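You operate a simulated robot arm through the tools that you are given. There is no shell and no other tool. Be economical: measure what you need, move in short steps, check, and stop when the job is done.

You are at the controls of a simulated robot arm. One attempt, no reset.

## Task
Put things in order on the long worktop. At the end: the beige label block (marked "Oats") from the long worktop stands on top of the purple capsule (marked "COCOA"); the clear spice jar (marked "Mustard") from the long worktop stands where the yellow clip stood; the yellow clip stands where the pink cloth stood; the pink cloth stands on top of the brown short wooden board; whatever was shut is shut again. Leave all else as you found it, and nothing knocked over.

It is judged by the outcome, as a careful person would: the job done as asked, and still so three seconds after it is handed in. It fails if anything else is knocked over, pushed out of place, dropped, spilled or broken.

## Robot
A 6-joint arm with a two-finger parallel gripper, fixed in place. Base frame: the origin is at the foot of the arm, x ahead of it, y to its left, z up; the work surface is at about z = 920. Readings come in mm, rad, newtons and seconds.
With the tool pointing down near the work surface it reaches from about 240 to 660 mm from the base axis. Its first joint turns from -1.152 to 1.152 rad. Payload 2.9 kg.
The TCP is the grasp point between the finger pads, 30 mm short of the fingertips. In the tool frame z runs along the fingers and y along their closing line. Largest opening 110 mm; finger width 20, thickness 10; the body of the gripper, 48 by 112 mm, starts 55 mm behind the TCP.
Orientation is that of the tool frame in the base frame, as [roll, pitch, yaw] about the fixed x, y, z axes, in that order (R = Rz(yaw) Ry(pitch) Rx(roll)). With the fingers straight down and closing along the base's y, the tool's x points along the base's -x, its y along +y and its z along -z.

## Interface
- The arm moves only by the tool move_arm. Its argument "plan" is a list of rows, each an object of numbers (a shift or turn left out is 0, a gripper value left out holds the last): "grip": the opening in per cent of the stroke, from 0 (shut) to 100 (fully open); "tx", "ty", "tz": the shift along the tool's x, y, z in units of 400 mm (1.0 is 400 mm); "ax", "ay", "az": the turn, a rotation vector about the tool's x, y, z in units of 120 degrees (1.0 is 120 degrees). In form: [{"grip": .., "tx": .., "ty": .., "tz": .., "ax": .., "ay": .., "az": ..}, ...]. A call has 1 to 20 rows; each row is the pose to reach, as a shift and turn from the pose commanded when the call began, along the tool's axes at that moment. A call with a number of a shift or a turn outside -1 to 1 is refused whole. Rows are played at 5 a second. More than 50 mm and 0.15 rad between two rows, or a gripper value outside its range, and nothing of the call is played. A pose out of reach is approached as far as the arm can. The call stops where the force on the tool passes 40 N (or 10 N more than at its start, if that is more) or the arm is blocked; 0.2 s more then pass. The fingers move at their own pace (about 108 mm/s each) and stop on an object; they squeeze with about 25 N. The grip force told is the motor's: it shows also when the fingers shut on nothing. Time passes only in rows, and 0.2 s behind the last, so rows that repeat a pose let the fingers close. The reply holds the time, the measured pose of the TCP, the force on the tool along the base axes, the opening and the grip force, in the units named above and with some noise.
- Cameras (640 x 400 px; columns grow to the right, rows downward): "scene" is fixed at [93.1, 456.9, 1370.9]; the picture's right is [-0.52, -0.85, 0.00], its down [-0.58, 0.35, -0.74] and it looks along [0.63, -0.38, -0.68] (base axes); focal length 229 px, centre (320, 200). "wrist" rides on the gripper at [-36, 0, -57] in the tool frame; the picture's right is [0.00, -1.00, 0.00], its down [0.97, 0.00, -0.24] and it looks along [0.24, 0.00, 0.97] (tool axes); focal length 218 px, centre (320, 200).
- grab_frame(camera): a new picture of that camera. No time passes.
- locate(camera, pixels): for up to 12 pixels [column, row] of the newest picture of that camera ("zoom" is the newest enlarged one), the place [x, y, z] in the base frame of the surface seen there, good to about 2 mm. No time passes.
- inspect(camera, box): a new picture of the part [left, top, right, bottom] of that camera's present view, enlarged. No time passes.
- job_done(): hands the job in; it is judged then, once.

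Keep the steps short. Do not move on a guess: measure, check each grasp and each placing, and mend mistakes. In all there are 80 turns and 34 pictures (those below and enlarged ones count). Leave the gripper open and the arm clear of the work at the hand-in unless told otherwise, and finish with a single line.

The tools are called after ">>>" as name(argument=value, ...) on one line, values as JSON. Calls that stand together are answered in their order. move_arm: Moves the arm, as the interface text tells. Its arguments: {"type":"object","properties":{"plan":{"type":"array"}},"required":["plan"]} The other tools are called the same way: grab_frame (camera) takes a picture; locate (camera, pixels) gives the place of the surface under pixels of a picture; inspect (camera, box) takes an enlarged picture of a part of a camera's view; job_done () hands the job in.

At the start:

```text
t: 0.0
position: [454.5, 58.8, 1179.6]
tcp_rot: [-3.141, 0.001, -3.141]
force: [0.2, -0.3, 0.1]
width: 109.9
finger_force: 0.1
```

scene: 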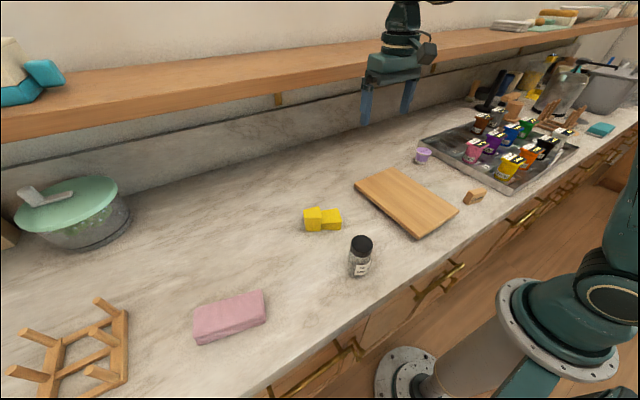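
wrist: 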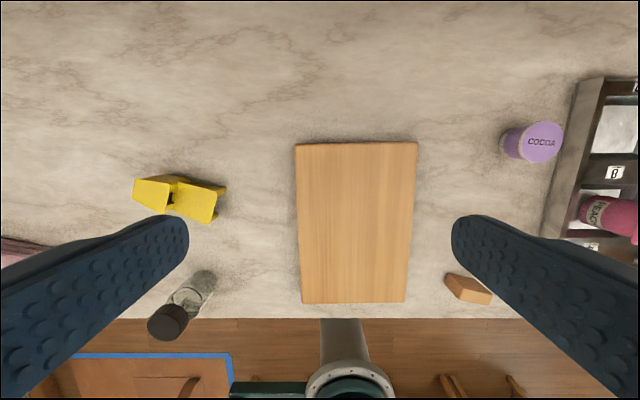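

I see the clip, jar, cloth, board, a small block and the COCOA capsule. I'll enlarge two regions of the scene to confirm the labels and shapes.

>>> inspect(camera="scene", box=[180, 180, 400, 350])

>>> inspect(camera="scene", box=[350, 100, 590, 250])

```text
2.35 times, centred on (290, 265) of scene
```

zoom: 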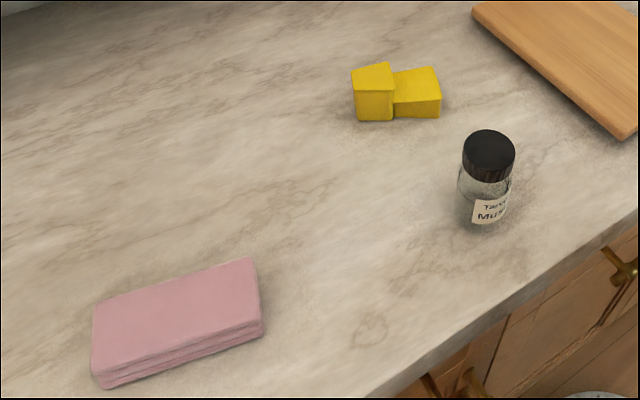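

```text
2.67 times, centred on (470, 175) of scene
```

zoom: 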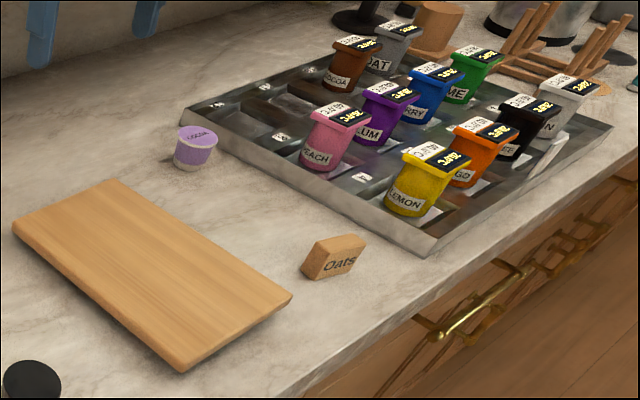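

Labels confirmed. Next I measure the block and capsule (zoom) and the other objects (scene).

>>> locate(camera="zoom", pixels=[[316, 244], [350, 236], [365, 242], [328, 254], [302, 270], [314, 279], [356, 268], [198, 136], [182, 134], [214, 141], [200, 127], [193, 146]])

>>> locate(camera="scene", pixels=[[195, 312], [262, 291], [265, 320], [197, 343], [228, 315], [312, 213], [330, 216], [361, 243], [356, 186], [390, 168], [457, 212], [417, 236]])

>>> inspect(camera="wrist", box=[120, 150, 280, 350])

```text
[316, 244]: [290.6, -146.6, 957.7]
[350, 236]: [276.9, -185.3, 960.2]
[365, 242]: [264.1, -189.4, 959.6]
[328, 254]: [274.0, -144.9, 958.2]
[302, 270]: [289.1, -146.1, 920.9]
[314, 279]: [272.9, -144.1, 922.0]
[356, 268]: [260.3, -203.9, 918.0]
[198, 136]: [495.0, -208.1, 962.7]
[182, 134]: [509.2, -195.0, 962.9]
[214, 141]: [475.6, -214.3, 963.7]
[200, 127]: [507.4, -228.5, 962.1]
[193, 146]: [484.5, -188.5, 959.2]
```

```text
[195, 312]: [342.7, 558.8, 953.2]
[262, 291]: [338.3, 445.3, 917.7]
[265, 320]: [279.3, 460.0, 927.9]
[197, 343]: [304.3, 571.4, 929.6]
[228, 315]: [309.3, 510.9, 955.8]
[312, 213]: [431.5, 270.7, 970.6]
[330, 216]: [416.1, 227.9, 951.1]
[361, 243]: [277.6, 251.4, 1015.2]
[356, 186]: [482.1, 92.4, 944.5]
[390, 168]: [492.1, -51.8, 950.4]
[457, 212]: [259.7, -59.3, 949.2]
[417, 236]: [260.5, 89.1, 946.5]
```

```text
2.00 times, centred on (200, 250) of wrist
```

zoom: 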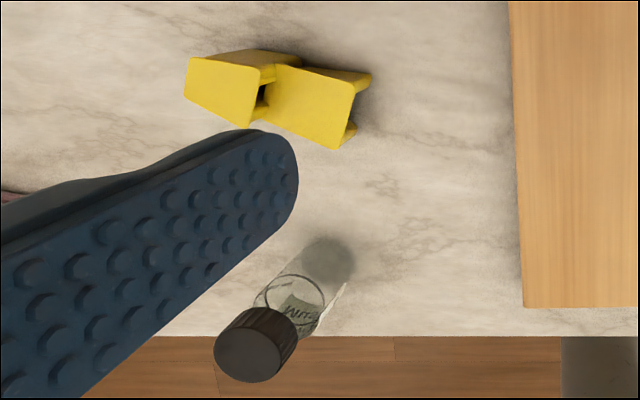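

Block: about 17×43 mm, 38 mm tall, centre ≈(277,-167), top z≈960. The capsule's top centre is ≈(494,-208,963). I'll move above the block and turn 105.7° so the fingers close across its thin side.

>>> move_arm(plan=[{"grip": 100, "tx": 0.0317, "ty": -0.0403, "tz": 0.0143, "az": 0.0629}, {"tx": 0.0634, "ty": -0.0806, "tz": 0.0286, "az": 0.1259}, {"tx": 0.0951, "ty": -0.121, "tz": 0.0429, "az": 0.1888}, {"tx": 0.1269, "ty": -0.1613, "tz": 0.0571, "az": 0.2517}, {"tx": 0.1586, "ty": -0.2016, "tz": 0.0714, "az": 0.3146}, {"tx": 0.1903, "ty": -0.2419, "tz": 0.0857, "az": 0.3776}, {"tx": 0.222, "ty": -0.2822, "tz": 0.1, "az": 0.4405}, {"tx": 0.2537, "ty": -0.3226, "tz": 0.1143, "az": 0.5034}, {"tx": 0.2854, "ty": -0.3629, "tz": 0.1286, "az": 0.5664}, {"tx": 0.3171, "ty": -0.4032, "tz": 0.1429, "az": 0.6293}, {"tx": 0.3489, "ty": -0.4435, "tz": 0.1571, "az": 0.6922}, {"tx": 0.3806, "ty": -0.4839, "tz": 0.1714, "az": 0.7551}, {"tx": 0.4123, "ty": -0.5242, "tz": 0.1857, "az": 0.8181}, {"tx": 0.444, "ty": -0.5645, "tz": 0.2, "az": 0.881}, {"grip": 50, "tx": 0.444, "ty": -0.5645, "tz": 0.2, "az": 0.881}])

>>> grab_frame(camera="wrist")

```text
t: 3.2
position: [276.0, -167.8, 1100.6]
tcp_rot: [3.141, 0.001, 1.295]
force: [0.4, 0.7, 0.8]
width: 55.0
finger_force: 0.0
```

```text
28 pictures are left
```

wrist: 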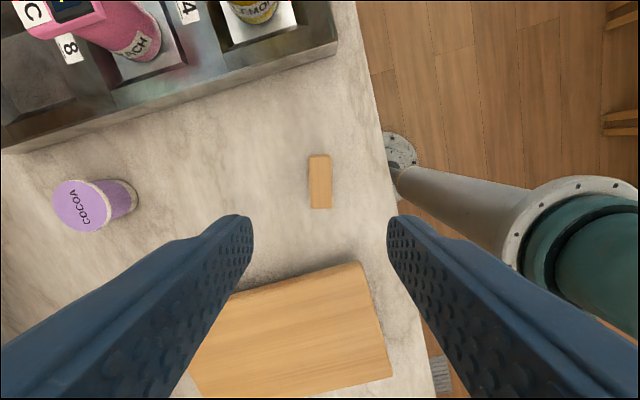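

The block stands at (320,180) in the wrist view, well aligned. I'll locate its corners and the capsule's rim from here.

>>> locate(camera="wrist", pixels=[[310, 156], [328, 155], [330, 206], [313, 207], [320, 181], [56, 206], [102, 206], [78, 183], [80, 230], [79, 206], [360, 262], [391, 376]])

```text
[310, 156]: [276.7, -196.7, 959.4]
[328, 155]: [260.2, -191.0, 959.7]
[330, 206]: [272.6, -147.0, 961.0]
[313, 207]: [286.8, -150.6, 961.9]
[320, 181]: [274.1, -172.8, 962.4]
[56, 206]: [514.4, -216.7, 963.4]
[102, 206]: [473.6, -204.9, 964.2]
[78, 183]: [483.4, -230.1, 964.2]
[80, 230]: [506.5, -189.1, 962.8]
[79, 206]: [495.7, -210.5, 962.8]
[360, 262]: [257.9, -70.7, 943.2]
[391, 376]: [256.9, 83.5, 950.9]
```

Block centre is ≈(274,-171.5), capsule ≈(494.5,-210). I correct by about 4 mm, descend to z=955 (tips 5 mm above the worktop) and close.

>>> move_arm(plan=[{"grip": 50, "tx": -0.0103, "ty": -0.0023, "tz": 0.08}, {"tx": -0.0103, "ty": -0.0023, "tz": 0.16}, {"tx": -0.0103, "ty": -0.0023, "tz": 0.24}, {"tx": -0.0103, "ty": -0.0023, "tz": 0.31}, {"tx": -0.0103, "ty": -0.0023, "tz": 0.364}, {"tx": -0.0103, "ty": -0.0023, "tz": 0.364}, {"grip": 0, "tx": -0.0103, "ty": -0.0023, "tz": 0.364}, {"grip": 0, "tx": -0.0103, "ty": -0.0023, "tz": 0.364}, {"grip": 0, "tx": -0.0103, "ty": -0.0023, "tz": 0.364}])

```text
t: 5.2
position: [274.9, -169.4, 954.7]
tcp_rot: [3.141, 0.0, 1.297]
force: [-0.6, 1.4, -0.1]
width: 20.1
finger_force: 25.1
```

Grasped (20 mm, 25 N). I lift to z≈1060 and carry it over the capsule.

>>> move_arm(plan=[{"grip": 0, "tz": -0.06}, {"tz": -0.14}, {"tz": -0.2}, {"tz": -0.265}, {"tx": 0.0071, "ty": 0.0694, "tz": -0.265}, {"tx": 0.0142, "ty": 0.1389, "tz": -0.265}, {"tx": 0.0213, "ty": 0.2083, "tz": -0.265}, {"tx": 0.0284, "ty": 0.2778, "tz": -0.265}, {"tx": 0.0355, "ty": 0.3472, "tz": -0.265}, {"tx": 0.0426, "ty": 0.4167, "tz": -0.265}, {"tx": 0.0497, "ty": 0.4861, "tz": -0.265}, {"tx": 0.0568, "ty": 0.5556, "tz": -0.265}, {"tx": 0.0568, "ty": 0.5556, "tz": -0.265}])

>>> grab_frame(camera="wrist")

```text
t: 8.0
position: [493.7, -209.5, 1062.2]
tcp_rot: [3.141, 0.0, 1.295]
force: [0.4, 0.5, -0.3]
width: 20.2
finger_force: 24.7
```

```text
27 pictures are left
```

wrist: 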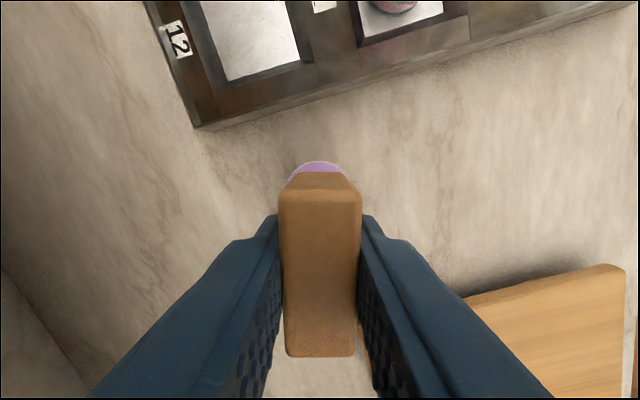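

The capsule's far rim shows at (318,163) behind the block. I'll measure the block's ends and the rim to check the offset.

>>> locate(camera="wrist", pixels=[[283, 205], [357, 205], [290, 350], [350, 350], [320, 275], [318, 165], [295, 178], [345, 176]])

>>> inspect(camera="scene", box=[380, 90, 480, 170])

```text
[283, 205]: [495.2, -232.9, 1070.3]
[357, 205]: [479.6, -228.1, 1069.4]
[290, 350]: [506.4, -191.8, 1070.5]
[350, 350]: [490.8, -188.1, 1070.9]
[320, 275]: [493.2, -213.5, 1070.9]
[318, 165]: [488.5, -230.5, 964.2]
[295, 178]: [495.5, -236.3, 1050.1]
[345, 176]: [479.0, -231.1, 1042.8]
```

```text
5.00 times, centred on (430, 130) of scene
```

zoom: 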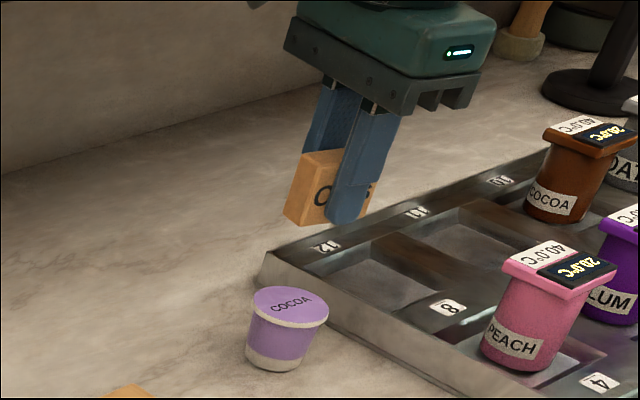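

Block centre ≈(493,-211), capsule (494.5,-210). I shift about 1.5 mm and lower to just above contact (TCP ≈1000).

>>> move_arm(plan=[{"grip": 0, "tx": 0.0034, "ty": 0.0029, "tz": 0.05}, {"tx": 0.0034, "ty": 0.0029, "tz": 0.1}, {"tx": 0.0034, "ty": 0.0029, "tz": 0.135}, {"tx": 0.0034, "ty": 0.0029, "tz": 0.153}, {"tx": 0.0034, "ty": 0.0029, "tz": 0.153}])

```text
t: 9.2
position: [496.2, -207.5, 1000.8]
tcp_rot: [-3.141, 0.0, 1.298]
force: [-0.2, 0.1, -0.2]
width: 19.9
finger_force: 25.1
```

No contact yet. I lower in 0.5–0.8 mm rows.

>>> move_arm(plan=[{"grip": 0, "tz": 0.002}, {"tz": 0.0035}, {"tz": 0.005}, {"tz": 0.005}])

```text
t: 10.2
position: [496.4, -208.1, 998.6]
tcp_rot: [3.141, 0.0, 1.296]
force: [-0.7, -0.9, 0.7]
width: 20.1
finger_force: 25.3
```

>>> move_arm(plan=[{"grip": 0, "tz": 0.0015}, {"tz": 0.003}, {"tz": 0.003}])

>>> inspect(camera="scene", box=[390, 110, 460, 170])

```text
t: 11.0
position: [497.7, -209.0, 998.0]
tcp_rot: [3.139, 0.0, 1.298]
force: [-0.4, 0.4, 10.3]
width: 20.0
finger_force: 24.7
```

```text
6.67 times, centred on (425, 140) of scene
```

zoom: 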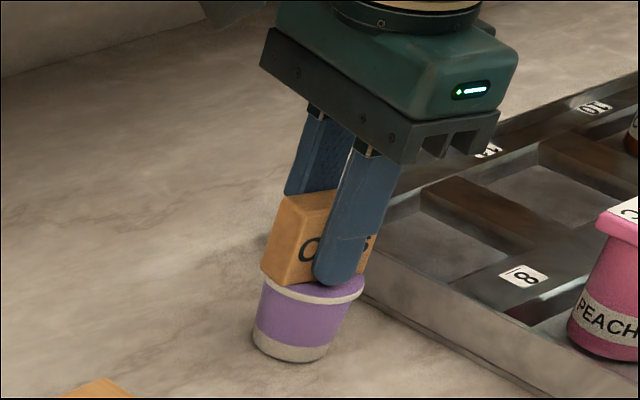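

Contact felt (10 N up), and the block sits on the capsule. I open gently to 35 %, then rise straight up.

>>> move_arm(plan=[{"grip": 22, "tz": -0.0008}, {"grip": 30, "tz": -0.0008}, {"grip": 35, "tz": -0.0008}, {"tz": -0.0008}, {"tz": -0.04}, {"tz": -0.1}, {"tz": -0.2}, {"tz": -0.3}])

>>> grab_frame(camera="wrist")

```text
t: 12.8
position: [496.7, -207.2, 1116.0]
tcp_rot: [-3.141, 0.0, 1.297]
force: [0.2, -0.2, 0.3]
width: 38.4
finger_force: 0.0
```

```text
24 pictures are left
```

wrist: 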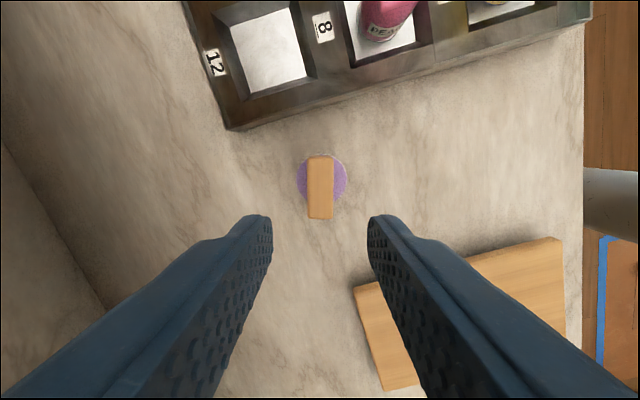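

The block rests squarely on the capsule. Next the cloth: I'll travel towards it while turning the wrist back, in two calls. First half now, well above everything.

>>> move_arm(plan=[{"grip": 100, "tx": 0.0653, "ty": -0.0364, "tz": -0.0425, "az": -0.0625}, {"tx": 0.1305, "ty": -0.0728, "tz": -0.0425, "az": -0.125}, {"tx": 0.1958, "ty": -0.1093, "tz": -0.0425, "az": -0.1875}, {"tx": 0.261, "ty": -0.1457, "tz": -0.0425, "az": -0.25}, {"tx": 0.3263, "ty": -0.1821, "tz": -0.0425, "az": -0.3125}, {"tx": 0.3915, "ty": -0.2185, "tz": -0.0425, "az": -0.375}, {"tx": 0.4568, "ty": -0.2549, "tz": -0.0425, "az": -0.4375}, {"tx": 0.522, "ty": -0.2913, "tz": -0.0425, "az": -0.5}, {"tx": 0.5873, "ty": -0.3278, "tz": -0.0425, "az": -0.5625}, {"tx": 0.6525, "ty": -0.3642, "tz": -0.0425, "az": -0.625}, {"tx": 0.7178, "ty": -0.4006, "tz": -0.0425, "az": -0.6875}, {"tx": 0.783, "ty": -0.437, "tz": -0.0425, "az": -0.75}])

```text
t: 15.4
position: [412.8, 140.5, 1133.8]
tcp_rot: [3.141, 0.001, 2.871]
force: [-0.3, 1.0, -0.9]
width: 110.1
finger_force: 0.1
```

>>> move_arm(plan=[{"grip": 100, "tx": 0.0377, "ty": 0.0674, "tz": -0.02, "az": -0.0625}, {"tx": 0.0753, "ty": 0.1348, "tz": -0.03, "az": -0.125}, {"tx": 0.113, "ty": 0.2023, "tz": -0.03, "az": -0.1875}, {"tx": 0.1507, "ty": 0.2697, "tz": -0.03, "az": -0.25}, {"tx": 0.1883, "ty": 0.3371, "tz": -0.03, "az": -0.3125}, {"tx": 0.226, "ty": 0.4045, "tz": -0.03, "az": -0.375}, {"tx": 0.2637, "ty": 0.4719, "tz": -0.03, "az": -0.4375}, {"tx": 0.3013, "ty": 0.5393, "tz": -0.03, "az": -0.5}, {"tx": 0.339, "ty": 0.6068, "tz": -0.03, "az": -0.5625}, {"tx": 0.3767, "ty": 0.6742, "tz": -0.03, "az": -0.625}, {"tx": 0.4143, "ty": 0.7416, "tz": -0.03, "az": -0.6875}, {"tx": 0.452, "ty": 0.809, "tz": -0.03, "az": -0.75}])

>>> grab_frame(camera="wrist")

```text
t: 18.0
position: [326.0, 499.6, 1145.4]
tcp_rot: [3.14, -0.001, -1.842]
force: [-0.8, 0.4, -0.2]
width: 110.2
finger_force: 0.1
```

```text
23 pictures are left
```

wrist: 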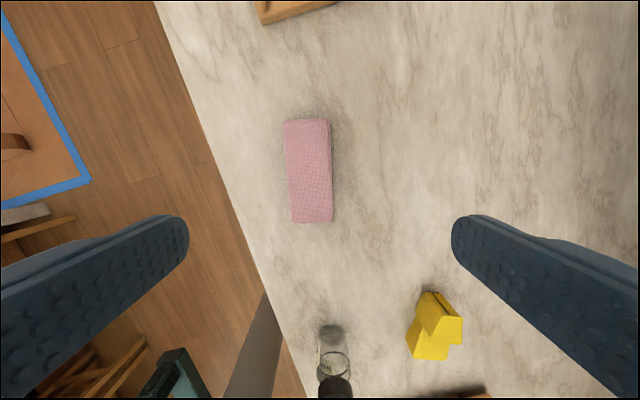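

The cloth lies at (308,170), with the clip (435,327) and jar (334,360) also visible. I'll measure the cloth and clip corners.

>>> locate(camera="wrist", pixels=[[285, 122], [326, 121], [332, 219], [294, 221], [308, 170], [329, 126], [334, 217], [427, 300], [413, 355], [448, 358], [458, 320], [434, 330]])

>>> inspect(camera="wrist", box=[360, 260, 500, 380])

```text
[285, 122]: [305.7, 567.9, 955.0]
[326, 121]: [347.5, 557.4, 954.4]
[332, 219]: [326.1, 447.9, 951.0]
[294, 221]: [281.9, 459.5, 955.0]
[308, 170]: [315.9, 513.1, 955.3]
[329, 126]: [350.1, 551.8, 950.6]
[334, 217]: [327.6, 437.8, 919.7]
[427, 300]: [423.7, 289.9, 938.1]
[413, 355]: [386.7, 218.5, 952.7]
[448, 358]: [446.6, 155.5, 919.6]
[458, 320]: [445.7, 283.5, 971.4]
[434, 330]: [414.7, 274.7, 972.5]
```

```text
3.33 times, centred on (430, 320) of wrist
```

zoom: 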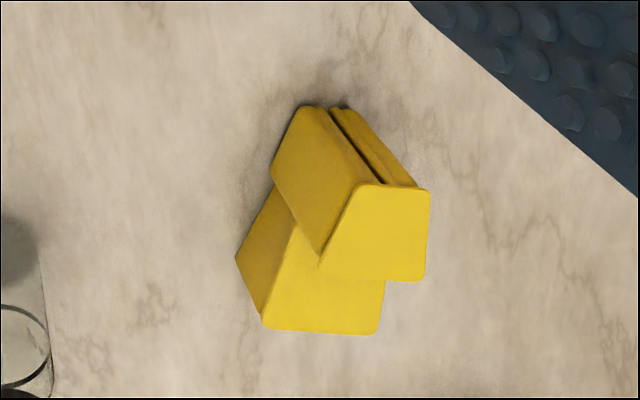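

Cloth: centre ≈(315.3,508.2), 45×111 mm, top 955, axis tilted 11.7°. I align, descend to TCP ≈955 and close across the 45 mm side.

>>> move_arm(plan=[{"grip": 75, "tx": -0.0135, "ty": 0.0315, "tz": 0.08, "az": -0.032}, {"tx": -0.0135, "ty": 0.0315, "tz": 0.18, "az": -0.032}, {"tx": -0.0135, "ty": 0.0315, "tz": 0.28, "az": -0.032}, {"tx": -0.0135, "ty": 0.0315, "tz": 0.37, "az": -0.032}, {"tx": -0.0135, "ty": 0.0315, "tz": 0.44, "az": -0.032}, {"tx": -0.0135, "ty": 0.0315, "tz": 0.476, "az": -0.032}, {"tx": -0.0135, "ty": 0.0315, "tz": 0.476, "az": -0.032}, {"grip": 0, "tx": -0.0135, "ty": 0.0315, "tz": 0.476, "az": -0.032}, {"tx": -0.0135, "ty": 0.0315, "tz": 0.476, "az": -0.032}, {"tx": -0.0135, "ty": 0.0315, "tz": 0.476, "az": -0.032}])

```text
t: 20.2
position: [314.5, 511.0, 954.7]
tcp_rot: [-3.141, 0.002, -1.778]
force: [-0.2, 0.0, -0.3]
width: 55.6
finger_force: 24.6
```

Held at 55.6 mm with 24.6 N. I lift to ≈1080 and carry it part of the way towards the board.

>>> move_arm(plan=[{"grip": 0, "tz": -0.05}, {"tz": -0.13}, {"tz": -0.22}, {"tz": -0.31}, {"tx": 0.0787, "ty": -0.0266, "tz": -0.31}, {"tx": 0.1574, "ty": -0.0532, "tz": -0.31}, {"tx": 0.2361, "ty": -0.0798, "tz": -0.31}, {"tx": 0.3148, "ty": -0.1064, "tz": -0.31}, {"tx": 0.3935, "ty": -0.133, "tz": -0.31}, {"tx": 0.4722, "ty": -0.1596, "tz": -0.31}, {"tx": 0.5509, "ty": -0.1862, "tz": -0.31}, {"tx": 0.6296, "ty": -0.2128, "tz": -0.31}, {"tx": 0.7083, "ty": -0.2394, "tz": -0.31}, {"tx": 0.787, "ty": -0.266, "tz": -0.31}])

>>> grab_frame(camera="scene")

```text
t: 23.2
position: [356.4, 177.4, 1080.5]
tcp_rot: [3.142, 0.001, -1.778]
force: [-1.0, -0.4, -0.4]
width: 55.2
finger_force: 24.8
```

```text
21 pictures are left
```

scene: 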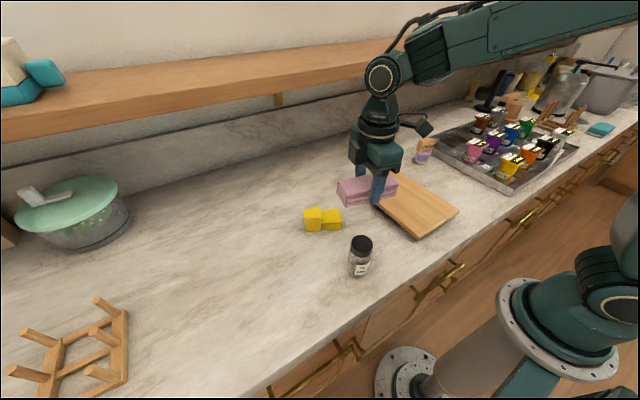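

The cloth is held level and the stack on the capsule still stands. I measure the board top and the clip from this picture.

>>> locate(camera="scene", pixels=[[420, 215], [430, 205], [440, 212], [405, 205], [415, 195], [458, 211], [417, 234], [404, 231], [312, 213], [322, 211], [338, 214], [363, 214]])

```text
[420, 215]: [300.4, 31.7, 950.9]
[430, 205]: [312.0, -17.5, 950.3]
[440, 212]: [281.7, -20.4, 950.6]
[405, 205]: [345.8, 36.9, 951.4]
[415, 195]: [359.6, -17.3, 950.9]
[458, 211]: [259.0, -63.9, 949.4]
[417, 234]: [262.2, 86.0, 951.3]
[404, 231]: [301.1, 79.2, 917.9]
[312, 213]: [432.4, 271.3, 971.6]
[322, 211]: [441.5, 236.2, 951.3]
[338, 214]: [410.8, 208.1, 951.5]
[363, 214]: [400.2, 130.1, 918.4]
```

Board top is z≈951, centre ≈(372,13). I move there, square the cloth up, and lower to TCP ≈989, just above contact.

>>> move_arm(plan=[{"grip": 0, "tx": 0.0788, "ty": -0.0244, "az": -0.02}, {"tx": 0.1576, "ty": -0.0488, "az": -0.04}, {"tx": 0.2364, "ty": -0.0732, "az": -0.06}, {"tx": 0.3152, "ty": -0.0976, "az": -0.08}, {"tx": 0.394, "ty": -0.122, "az": -0.0988}, {"tx": 0.394, "ty": -0.122, "tz": 0.08, "az": -0.0988}, {"tx": 0.394, "ty": -0.122, "tz": 0.15, "az": -0.0988}, {"tx": 0.394, "ty": -0.122, "tz": 0.2, "az": -0.0988}, {"tx": 0.394, "ty": -0.122, "tz": 0.227, "az": -0.0988}, {"tx": 0.394, "ty": -0.122, "tz": 0.227, "az": -0.0988}])

```text
t: 25.4
position: [371.2, 14.5, 990.2]
tcp_rot: [-3.14, 0.0, -1.571]
force: [0.2, 0.3, -0.5]
width: 55.3
finger_force: 24.9
```

>>> move_arm(plan=[{"grip": 0, "tz": 0.003}, {"tz": 0.006}, {"tz": 0.0085}, {"tz": 0.0085}])

>>> inspect(camera="scene", box=[340, 130, 480, 240])

```text
t: 26.4
position: [371.8, 15.7, 986.4]
tcp_rot: [-3.139, 0.0, -1.572]
force: [-8.4, -2.3, 31.5]
width: 55.2
finger_force: 24.9
```

```text
3.64 times, centred on (410, 185) of scene
```

zoom: 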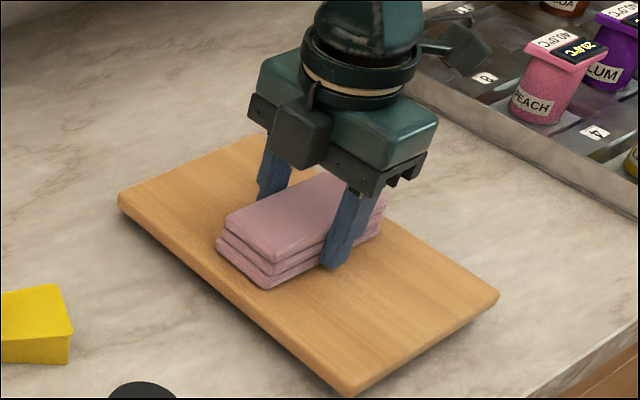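

The cloth is down on the board (31 N). I relieve by about 1.5 mm, open and rise.

>>> move_arm(plan=[{"grip": 0, "tz": -0.003}, {"grip": 60, "tz": -0.003}, {"grip": 80, "tz": -0.003}, {"tz": -0.003}, {"tz": -0.05}, {"tz": -0.13}, {"tz": -0.23}, {"tz": -0.33}])

>>> grab_frame(camera="wrist")

```text
t: 28.2
position: [371.1, 13.7, 1116.2]
tcp_rot: [3.141, 0.001, -1.57]
force: [-0.7, -0.4, -0.6]
width: 87.9
finger_force: 0.0
```

```text
19 pictures are left
```

wrist: 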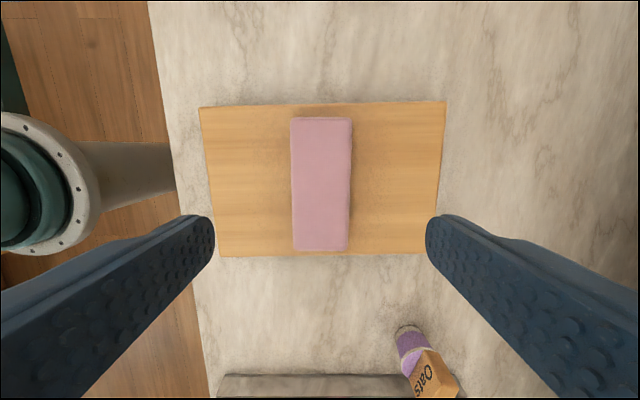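

The cloth lies flat in the middle of the board. Next I move above the clip for a good top view.

>>> move_arm(plan=[{"grip": 100, "tx": -0.0825, "ty": -0.0193}, {"tx": -0.165, "ty": -0.0386}, {"tx": -0.2475, "ty": -0.0579}, {"tx": -0.33, "ty": -0.0772}, {"tx": -0.4125, "ty": -0.0965}, {"tx": -0.495, "ty": -0.1158}, {"tx": -0.57, "ty": -0.135}, {"tx": -0.57, "ty": -0.135}])

>>> inspect(camera="wrist", box=[220, 90, 420, 290])

>>> inspect(camera="scene", box=[290, 190, 390, 290])

```text
t: 30.0
position: [425.2, 243.6, 1115.0]
tcp_rot: [-3.141, -0.001, -1.571]
force: [1.1, -0.1, -0.9]
width: 109.8
finger_force: 0.1
```

```text
2.00 times, centred on (320, 190) of wrist
```

zoom: 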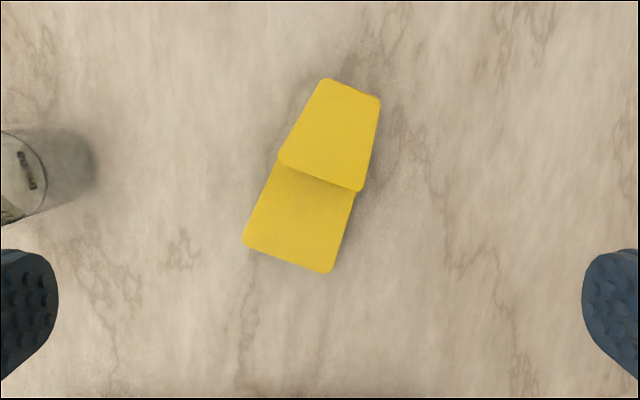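

```text
4.00 times, centred on (340, 240) of scene
```

zoom: 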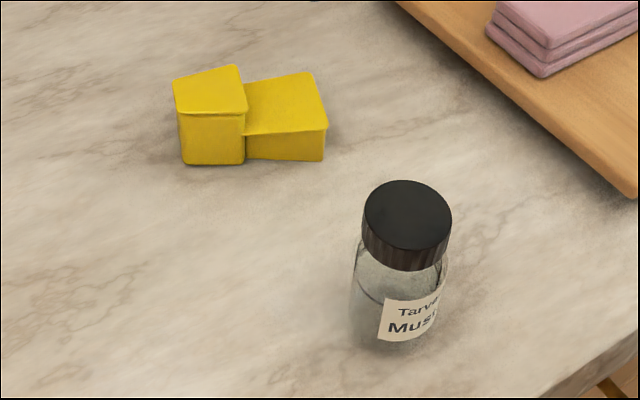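

Two views of the clip: a taller part and a lower part. I'll measure from the scene zoom, and take a plain wrist frame to measure from above.

>>> locate(camera="zoom", pixels=[[175, 82], [237, 67], [247, 110], [182, 112], [250, 80], [312, 75], [326, 125], [247, 130], [407, 210], [366, 207], [450, 218], [400, 185]])

>>> grab_frame(camera="wrist")

```text
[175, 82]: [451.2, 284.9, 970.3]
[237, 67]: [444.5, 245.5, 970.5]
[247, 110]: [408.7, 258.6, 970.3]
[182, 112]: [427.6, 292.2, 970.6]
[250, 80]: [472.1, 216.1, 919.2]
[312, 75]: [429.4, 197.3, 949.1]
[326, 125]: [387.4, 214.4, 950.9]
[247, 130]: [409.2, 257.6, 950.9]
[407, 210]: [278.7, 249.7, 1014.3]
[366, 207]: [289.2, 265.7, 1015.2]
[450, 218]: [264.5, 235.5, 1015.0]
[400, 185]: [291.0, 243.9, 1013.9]
```

```text
16 pictures are left
```

wrist: 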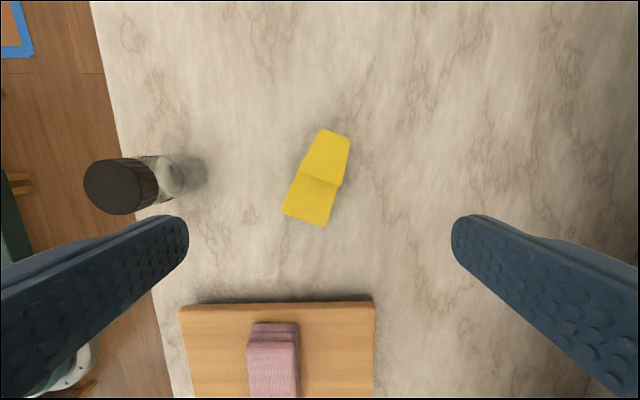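

>>> locate(camera="wrist", pixels=[[325, 132], [348, 140], [340, 183], [301, 171], [326, 160], [298, 176], [335, 188], [323, 223], [284, 212], [312, 198], [282, 214], [344, 180]])

>>> inspect(camera="wrist", box=[270, 120, 370, 240])

```text
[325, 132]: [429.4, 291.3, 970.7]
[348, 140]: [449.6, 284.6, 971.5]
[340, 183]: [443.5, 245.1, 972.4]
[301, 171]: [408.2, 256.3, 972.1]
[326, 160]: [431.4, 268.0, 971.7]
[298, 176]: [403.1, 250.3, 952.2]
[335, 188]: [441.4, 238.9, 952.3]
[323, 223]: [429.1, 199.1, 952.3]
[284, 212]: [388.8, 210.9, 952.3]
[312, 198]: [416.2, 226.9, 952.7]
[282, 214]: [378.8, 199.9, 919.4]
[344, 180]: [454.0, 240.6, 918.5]
```

```text
3.33 times, centred on (320, 180) of wrist
```

zoom: 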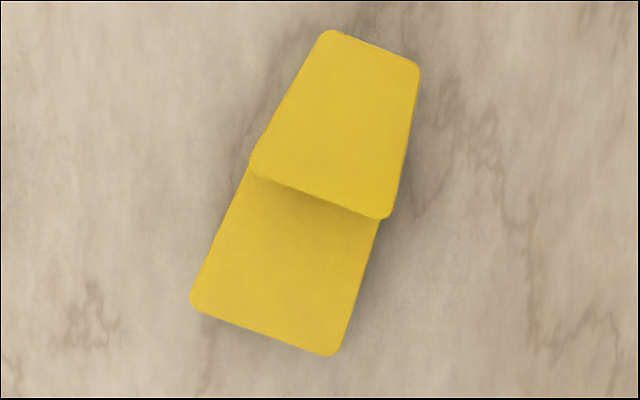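

Clip: long axis ~18–20° off y, lower part ~40 mm wide, top 952; overall centre ≈(424,247). I grip it at (420,236), next to the junction, at z≈953.

>>> move_arm(plan=[{"grip": 75, "tx": 0.005, "ty": 0.004, "tz": 0.04, "az": 0.05}, {"tx": 0.012, "ty": 0.008, "tz": 0.12, "az": 0.1}, {"tx": 0.019, "ty": 0.013, "tz": 0.2, "az": 0.151}, {"tx": 0.019, "ty": 0.013, "tz": 0.29, "az": 0.151}, {"tx": 0.019, "ty": 0.013, "tz": 0.36, "az": 0.151}, {"tx": 0.019, "ty": 0.013, "tz": 0.404, "az": 0.151}, {"tx": 0.019, "ty": 0.013, "tz": 0.404, "az": 0.151}, {"grip": 0, "tx": 0.019, "ty": 0.013, "tz": 0.404, "az": 0.151}, {"tx": 0.019, "ty": 0.013, "tz": 0.404, "az": 0.151}, {"tx": 0.019, "ty": 0.013, "tz": 0.404, "az": 0.151}])

>>> inspect(camera="scene", box=[280, 150, 400, 270])

```text
t: 32.2
position: [418.5, 236.4, 956.2]
tcp_rot: [-3.141, 0.0, -1.886]
force: [-0.1, -1.5, -0.1]
width: 28.0
finger_force: 24.9
```

```text
3.33 times, centred on (340, 210) of scene
```

zoom: 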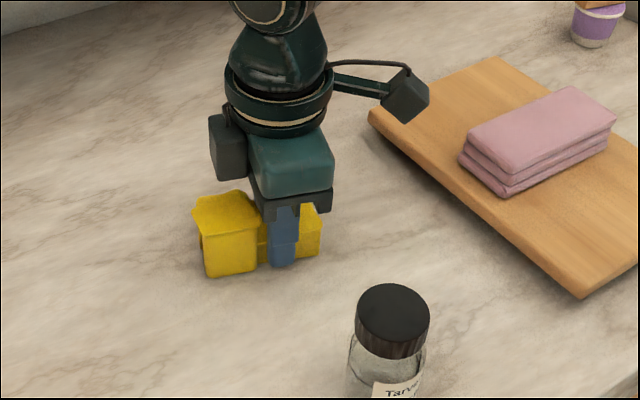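

Closed at 28 mm with 25 N – the fingers sit in the narrower waist. I lift 30 mm and check the hold.

>>> move_arm(plan=[{"grip": 0, "tz": -0.02}, {"tz": -0.045}, {"tz": -0.075}, {"tz": -0.075}])

>>> inspect(camera="scene", box=[280, 150, 400, 270])

```text
t: 33.2
position: [418.4, 235.8, 986.6]
tcp_rot: [-3.141, 0.0, -1.886]
force: [0.4, 0.4, -0.1]
width: 28.0
finger_force: 24.5
```

```text
3.33 times, centred on (340, 210) of scene
```

zoom: 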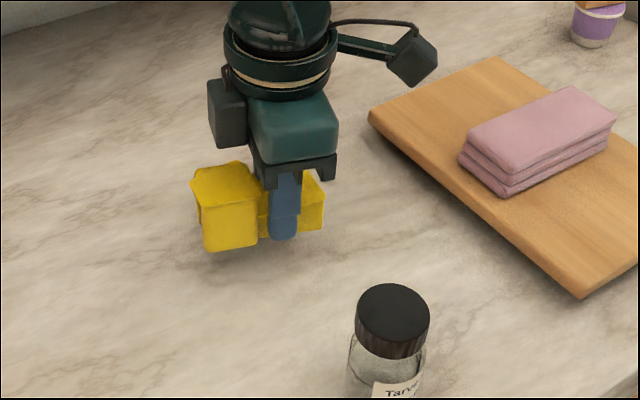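

Held level. I lift over the jar's height and carry the clip to the cloth's old place, stopping ~3 mm above the worktop.

>>> move_arm(plan=[{"grip": 0, "tz": -0.1}, {"tz": -0.19}, {"tx": -0.0671, "ty": 0.0574, "tz": -0.19}, {"tx": -0.1343, "ty": 0.1148, "tz": -0.19}, {"tx": -0.2014, "ty": 0.1721, "tz": -0.19}, {"tx": -0.2685, "ty": 0.2295, "tz": -0.19}, {"tx": -0.3356, "ty": 0.2869, "tz": -0.19}, {"tx": -0.4028, "ty": 0.3443, "tz": -0.19}, {"tx": -0.4699, "ty": 0.4016, "tz": -0.19}, {"tx": -0.537, "ty": 0.459, "tz": -0.19}, {"tx": -0.537, "ty": 0.459, "tz": -0.1}, {"tx": -0.537, "ty": 0.459, "tz": -0.02}, {"tx": -0.537, "ty": 0.459, "tz": 0.04}, {"tx": -0.537, "ty": 0.459, "tz": 0.068}, {"tx": -0.537, "ty": 0.459, "tz": 0.068}])

```text
t: 36.4
position: [312.4, 499.8, 957.1]
tcp_rot: [3.141, -0.001, -1.887]
force: [0.0, 0.1, -0.2]
width: 27.6
finger_force: 25.3
```

>>> move_arm(plan=[{"grip": 0, "tz": 0.003}, {"tz": 0.005}, {"tz": 0.007}, {"tz": 0.007}])

>>> inspect(camera="scene", box=[160, 230, 300, 360])

```text
t: 37.4
position: [313.0, 498.7, 956.1]
tcp_rot: [-3.141, 0.002, -1.888]
force: [0.8, -3.2, 7.6]
width: 27.5
finger_force: 25.1
```

```text
3.08 times, centred on (230, 295) of scene
```

zoom: 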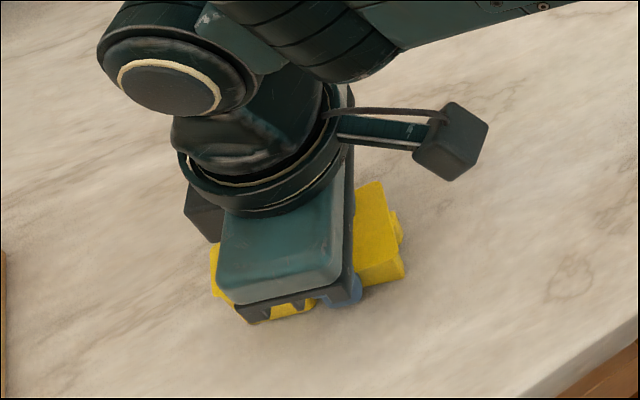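

Touchdown (7.6 N). I open to 75 % and rise straight up, then look.

>>> move_arm(plan=[{"grip": 40, "tz": -0.001}, {"grip": 75, "tz": -0.001}, {"grip": 75, "tz": -0.001}, {"tz": -0.001}, {"tz": -0.05}, {"tz": -0.13}, {"tz": -0.24}, {"tz": -0.35}, {"tz": -0.44}])

>>> grab_frame(camera="wrist")

```text
t: 39.4
position: [311.9, 497.4, 1131.6]
tcp_rot: [3.141, -0.002, -1.886]
force: [-0.7, -0.2, -0.9]
width: 82.7
finger_force: 0.0
```

```text
11 pictures are left
```

wrist: 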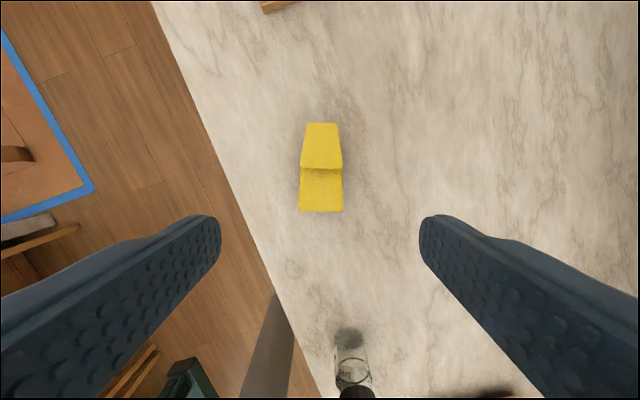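

The clip stands on its base. I check its position against the cloth's old centre (315,508).

>>> locate(camera="wrist", pixels=[[309, 125], [337, 125], [341, 209], [301, 209], [322, 145], [322, 195]])

```text
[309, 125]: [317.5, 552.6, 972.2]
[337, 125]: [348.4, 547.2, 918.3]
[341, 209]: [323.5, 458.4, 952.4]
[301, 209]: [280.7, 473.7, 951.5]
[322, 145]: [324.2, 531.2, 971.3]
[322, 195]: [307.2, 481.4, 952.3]
```

The clip's centre is ≈(315,508), as wanted. Now the jar: I move above (278,250) for a top view.

>>> move_arm(plan=[{"grip": 75, "tx": 0.0878, "ty": -0.0159}, {"tx": 0.1756, "ty": -0.0317}, {"tx": 0.2634, "ty": -0.0476}, {"tx": 0.3511, "ty": -0.0634}, {"tx": 0.4389, "ty": -0.0793}, {"tx": 0.5267, "ty": -0.0951}, {"tx": 0.6145, "ty": -0.111}, {"tx": 0.6145, "ty": -0.111}])

>>> grab_frame(camera="wrist")

```text
t: 41.2
position: [275.9, 249.9, 1131.2]
tcp_rot: [-3.141, -0.001, -1.886]
force: [0.0, 0.1, 0.6]
width: 82.6
finger_force: 0.0
```

```text
10 pictures are left
```

wrist: 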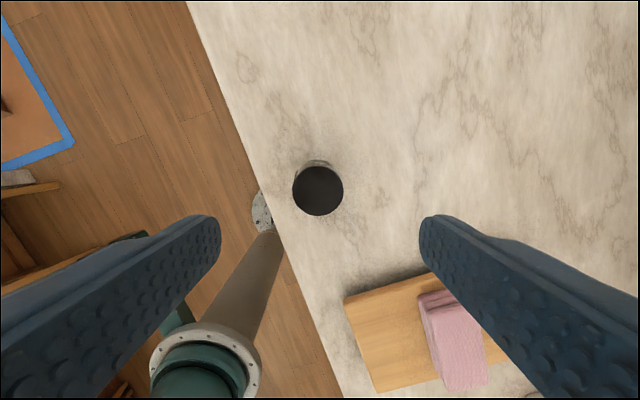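

>>> locate(camera="wrist", pixels=[[318, 190], [296, 191], [340, 189], [318, 170], [318, 212]])

```text
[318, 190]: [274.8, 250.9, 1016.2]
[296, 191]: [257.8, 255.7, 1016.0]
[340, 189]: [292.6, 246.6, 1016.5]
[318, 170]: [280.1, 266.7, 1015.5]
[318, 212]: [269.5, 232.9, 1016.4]
```

Cap centre ≈(275,250), 40 mm across; I'm centred. I descend to z≈971 (tips 941, gripper body ~10 mm over the cap) and close.

>>> move_arm(plan=[{"grip": 75, "ty": 0.001, "tz": 0.09}, {"ty": 0.001, "tz": 0.19}, {"ty": 0.001, "tz": 0.28}, {"ty": 0.001, "tz": 0.35}, {"ty": 0.001, "tz": 0.4}, {"ty": 0.001, "tz": 0.4}, {"grip": 0, "ty": 0.001, "tz": 0.4}, {"ty": 0.001, "tz": 0.4}, {"ty": 0.001, "tz": 0.4}])

>>> inspect(camera="scene", box=[300, 170, 420, 290])

```text
t: 43.2
position: [277.7, 249.9, 970.4]
tcp_rot: [-3.141, 0.0, -1.888]
force: [-0.4, 0.7, 0.7]
width: 46.7
finger_force: 25.0
```

```text
3.33 times, centred on (360, 230) of scene
```

zoom: 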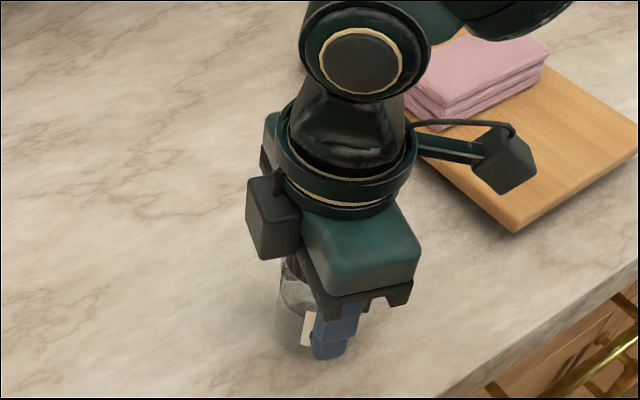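

Held at 46.7 mm (the glass body). I lift 40 mm, carry it to the clip's old place (424,247) and lower to ~2 mm above.

>>> move_arm(plan=[{"grip": 0, "tz": -0.04}, {"tz": -0.1}, {"tx": -0.0213, "ty": -0.0706, "tz": -0.1}, {"tx": -0.0426, "ty": -0.1412, "tz": -0.1}, {"tx": -0.0639, "ty": -0.2118, "tz": -0.1}, {"tx": -0.0852, "ty": -0.2824, "tz": -0.1}, {"tx": -0.1065, "ty": -0.353, "tz": -0.1}, {"tx": -0.1065, "ty": -0.353, "tz": -0.1}, {"tx": -0.1065, "ty": -0.353, "tz": -0.04}, {"tx": -0.1065, "ty": -0.353, "tz": -0.006}, {"tx": -0.1065, "ty": -0.353, "tz": -0.006}])

>>> inspect(camera="scene", box=[270, 140, 390, 260])

```text
t: 45.6
position: [426.7, 246.1, 974.0]
tcp_rot: [3.141, -0.001, -1.887]
force: [-0.2, 0.5, -2.0]
width: 44.2
finger_force: 24.9
```

```text
3.33 times, centred on (330, 200) of scene
```

zoom: 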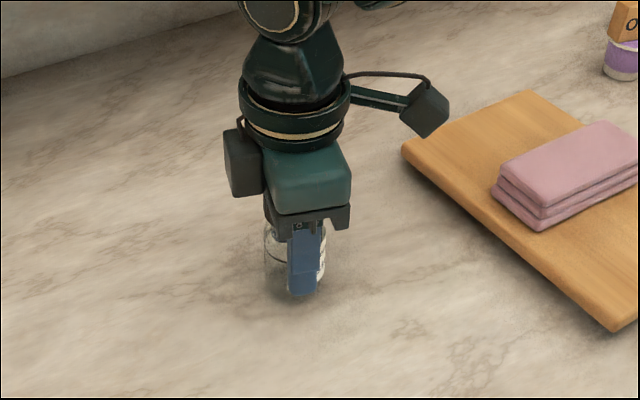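

The opening shrank slightly (44.2 mm) but the jar hangs upright. I lower gently in small steps, watching force.

>>> move_arm(plan=[{"grip": 0, "tz": 0.002}, {"tz": 0.004}, {"tz": 0.006}, {"tz": 0.006}])

```text
t: 46.6
position: [425.7, 246.6, 972.3]
tcp_rot: [-3.14, 0.004, -1.888]
force: [-2.4, 1.2, 16.4]
width: 44.5
finger_force: 25.1
```

Contact at 16 N. I relieve slightly, open slowly and rise.

>>> move_arm(plan=[{"grip": 0, "tz": -0.002}, {"grip": 46, "tz": -0.002}, {"grip": 60, "tz": -0.002}, {"grip": 75, "tz": -0.002}, {"tz": -0.002}, {"tz": -0.06}, {"tz": -0.15}, {"tz": -0.26}, {"tz": -0.36}])

>>> grab_frame(camera="wrist")

```text
t: 48.6
position: [424.9, 247.6, 1116.1]
tcp_rot: [-3.141, 0.001, -1.885]
force: [0.6, -1.0, 0.0]
width: 82.7
finger_force: 0.0
```

```text
7 pictures are left
```

wrist: 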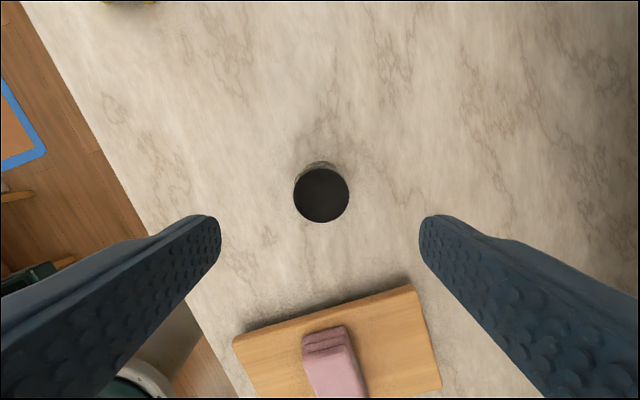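

The jar stands upright. I raise the arm, pull it aside and open fully, then take a final scene picture.

>>> move_arm(plan=[{"grip": 100, "tz": -0.1}, {"tz": -0.16}, {"tx": 0.1, "tz": -0.2}, {"tx": 0.2, "tz": -0.2}, {"tx": 0.3, "tz": -0.2}, {"tx": 0.4, "tz": -0.2}, {"tx": 0.4, "tz": -0.2}])

>>> grab_frame(camera="scene")

>>> inspect(camera="scene", box=[280, 120, 480, 250])

```text
t: 50.2
position: [375.1, 95.9, 1195.7]
tcp_rot: [-3.142, 0.001, -1.886]
force: [0.3, -0.1, 0.3]
width: 109.7
finger_force: 0.1
```

```text
6 pictures are left
```

scene: 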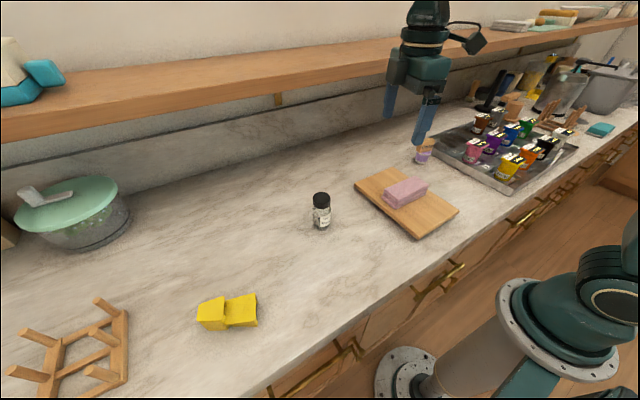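

```text
3.08 times, centred on (380, 185) of scene
```

zoom: 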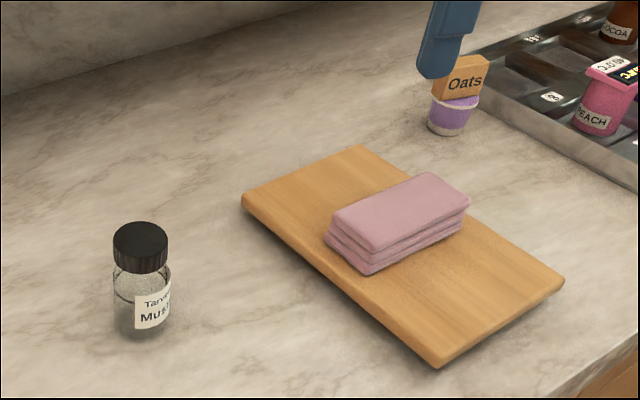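

Oats is on COCOA, the cloth is on the board, the jar is on the clip's spot and the clip is on the cloth's spot. Nothing was opened, the gripper is open and the arm is clear, so I hand it in.

>>> job_done()

```text
The job is handed in.
```

All four items are where you asked, everything on the worktop is still upright, nothing needed shutting again, and the job is handed in.
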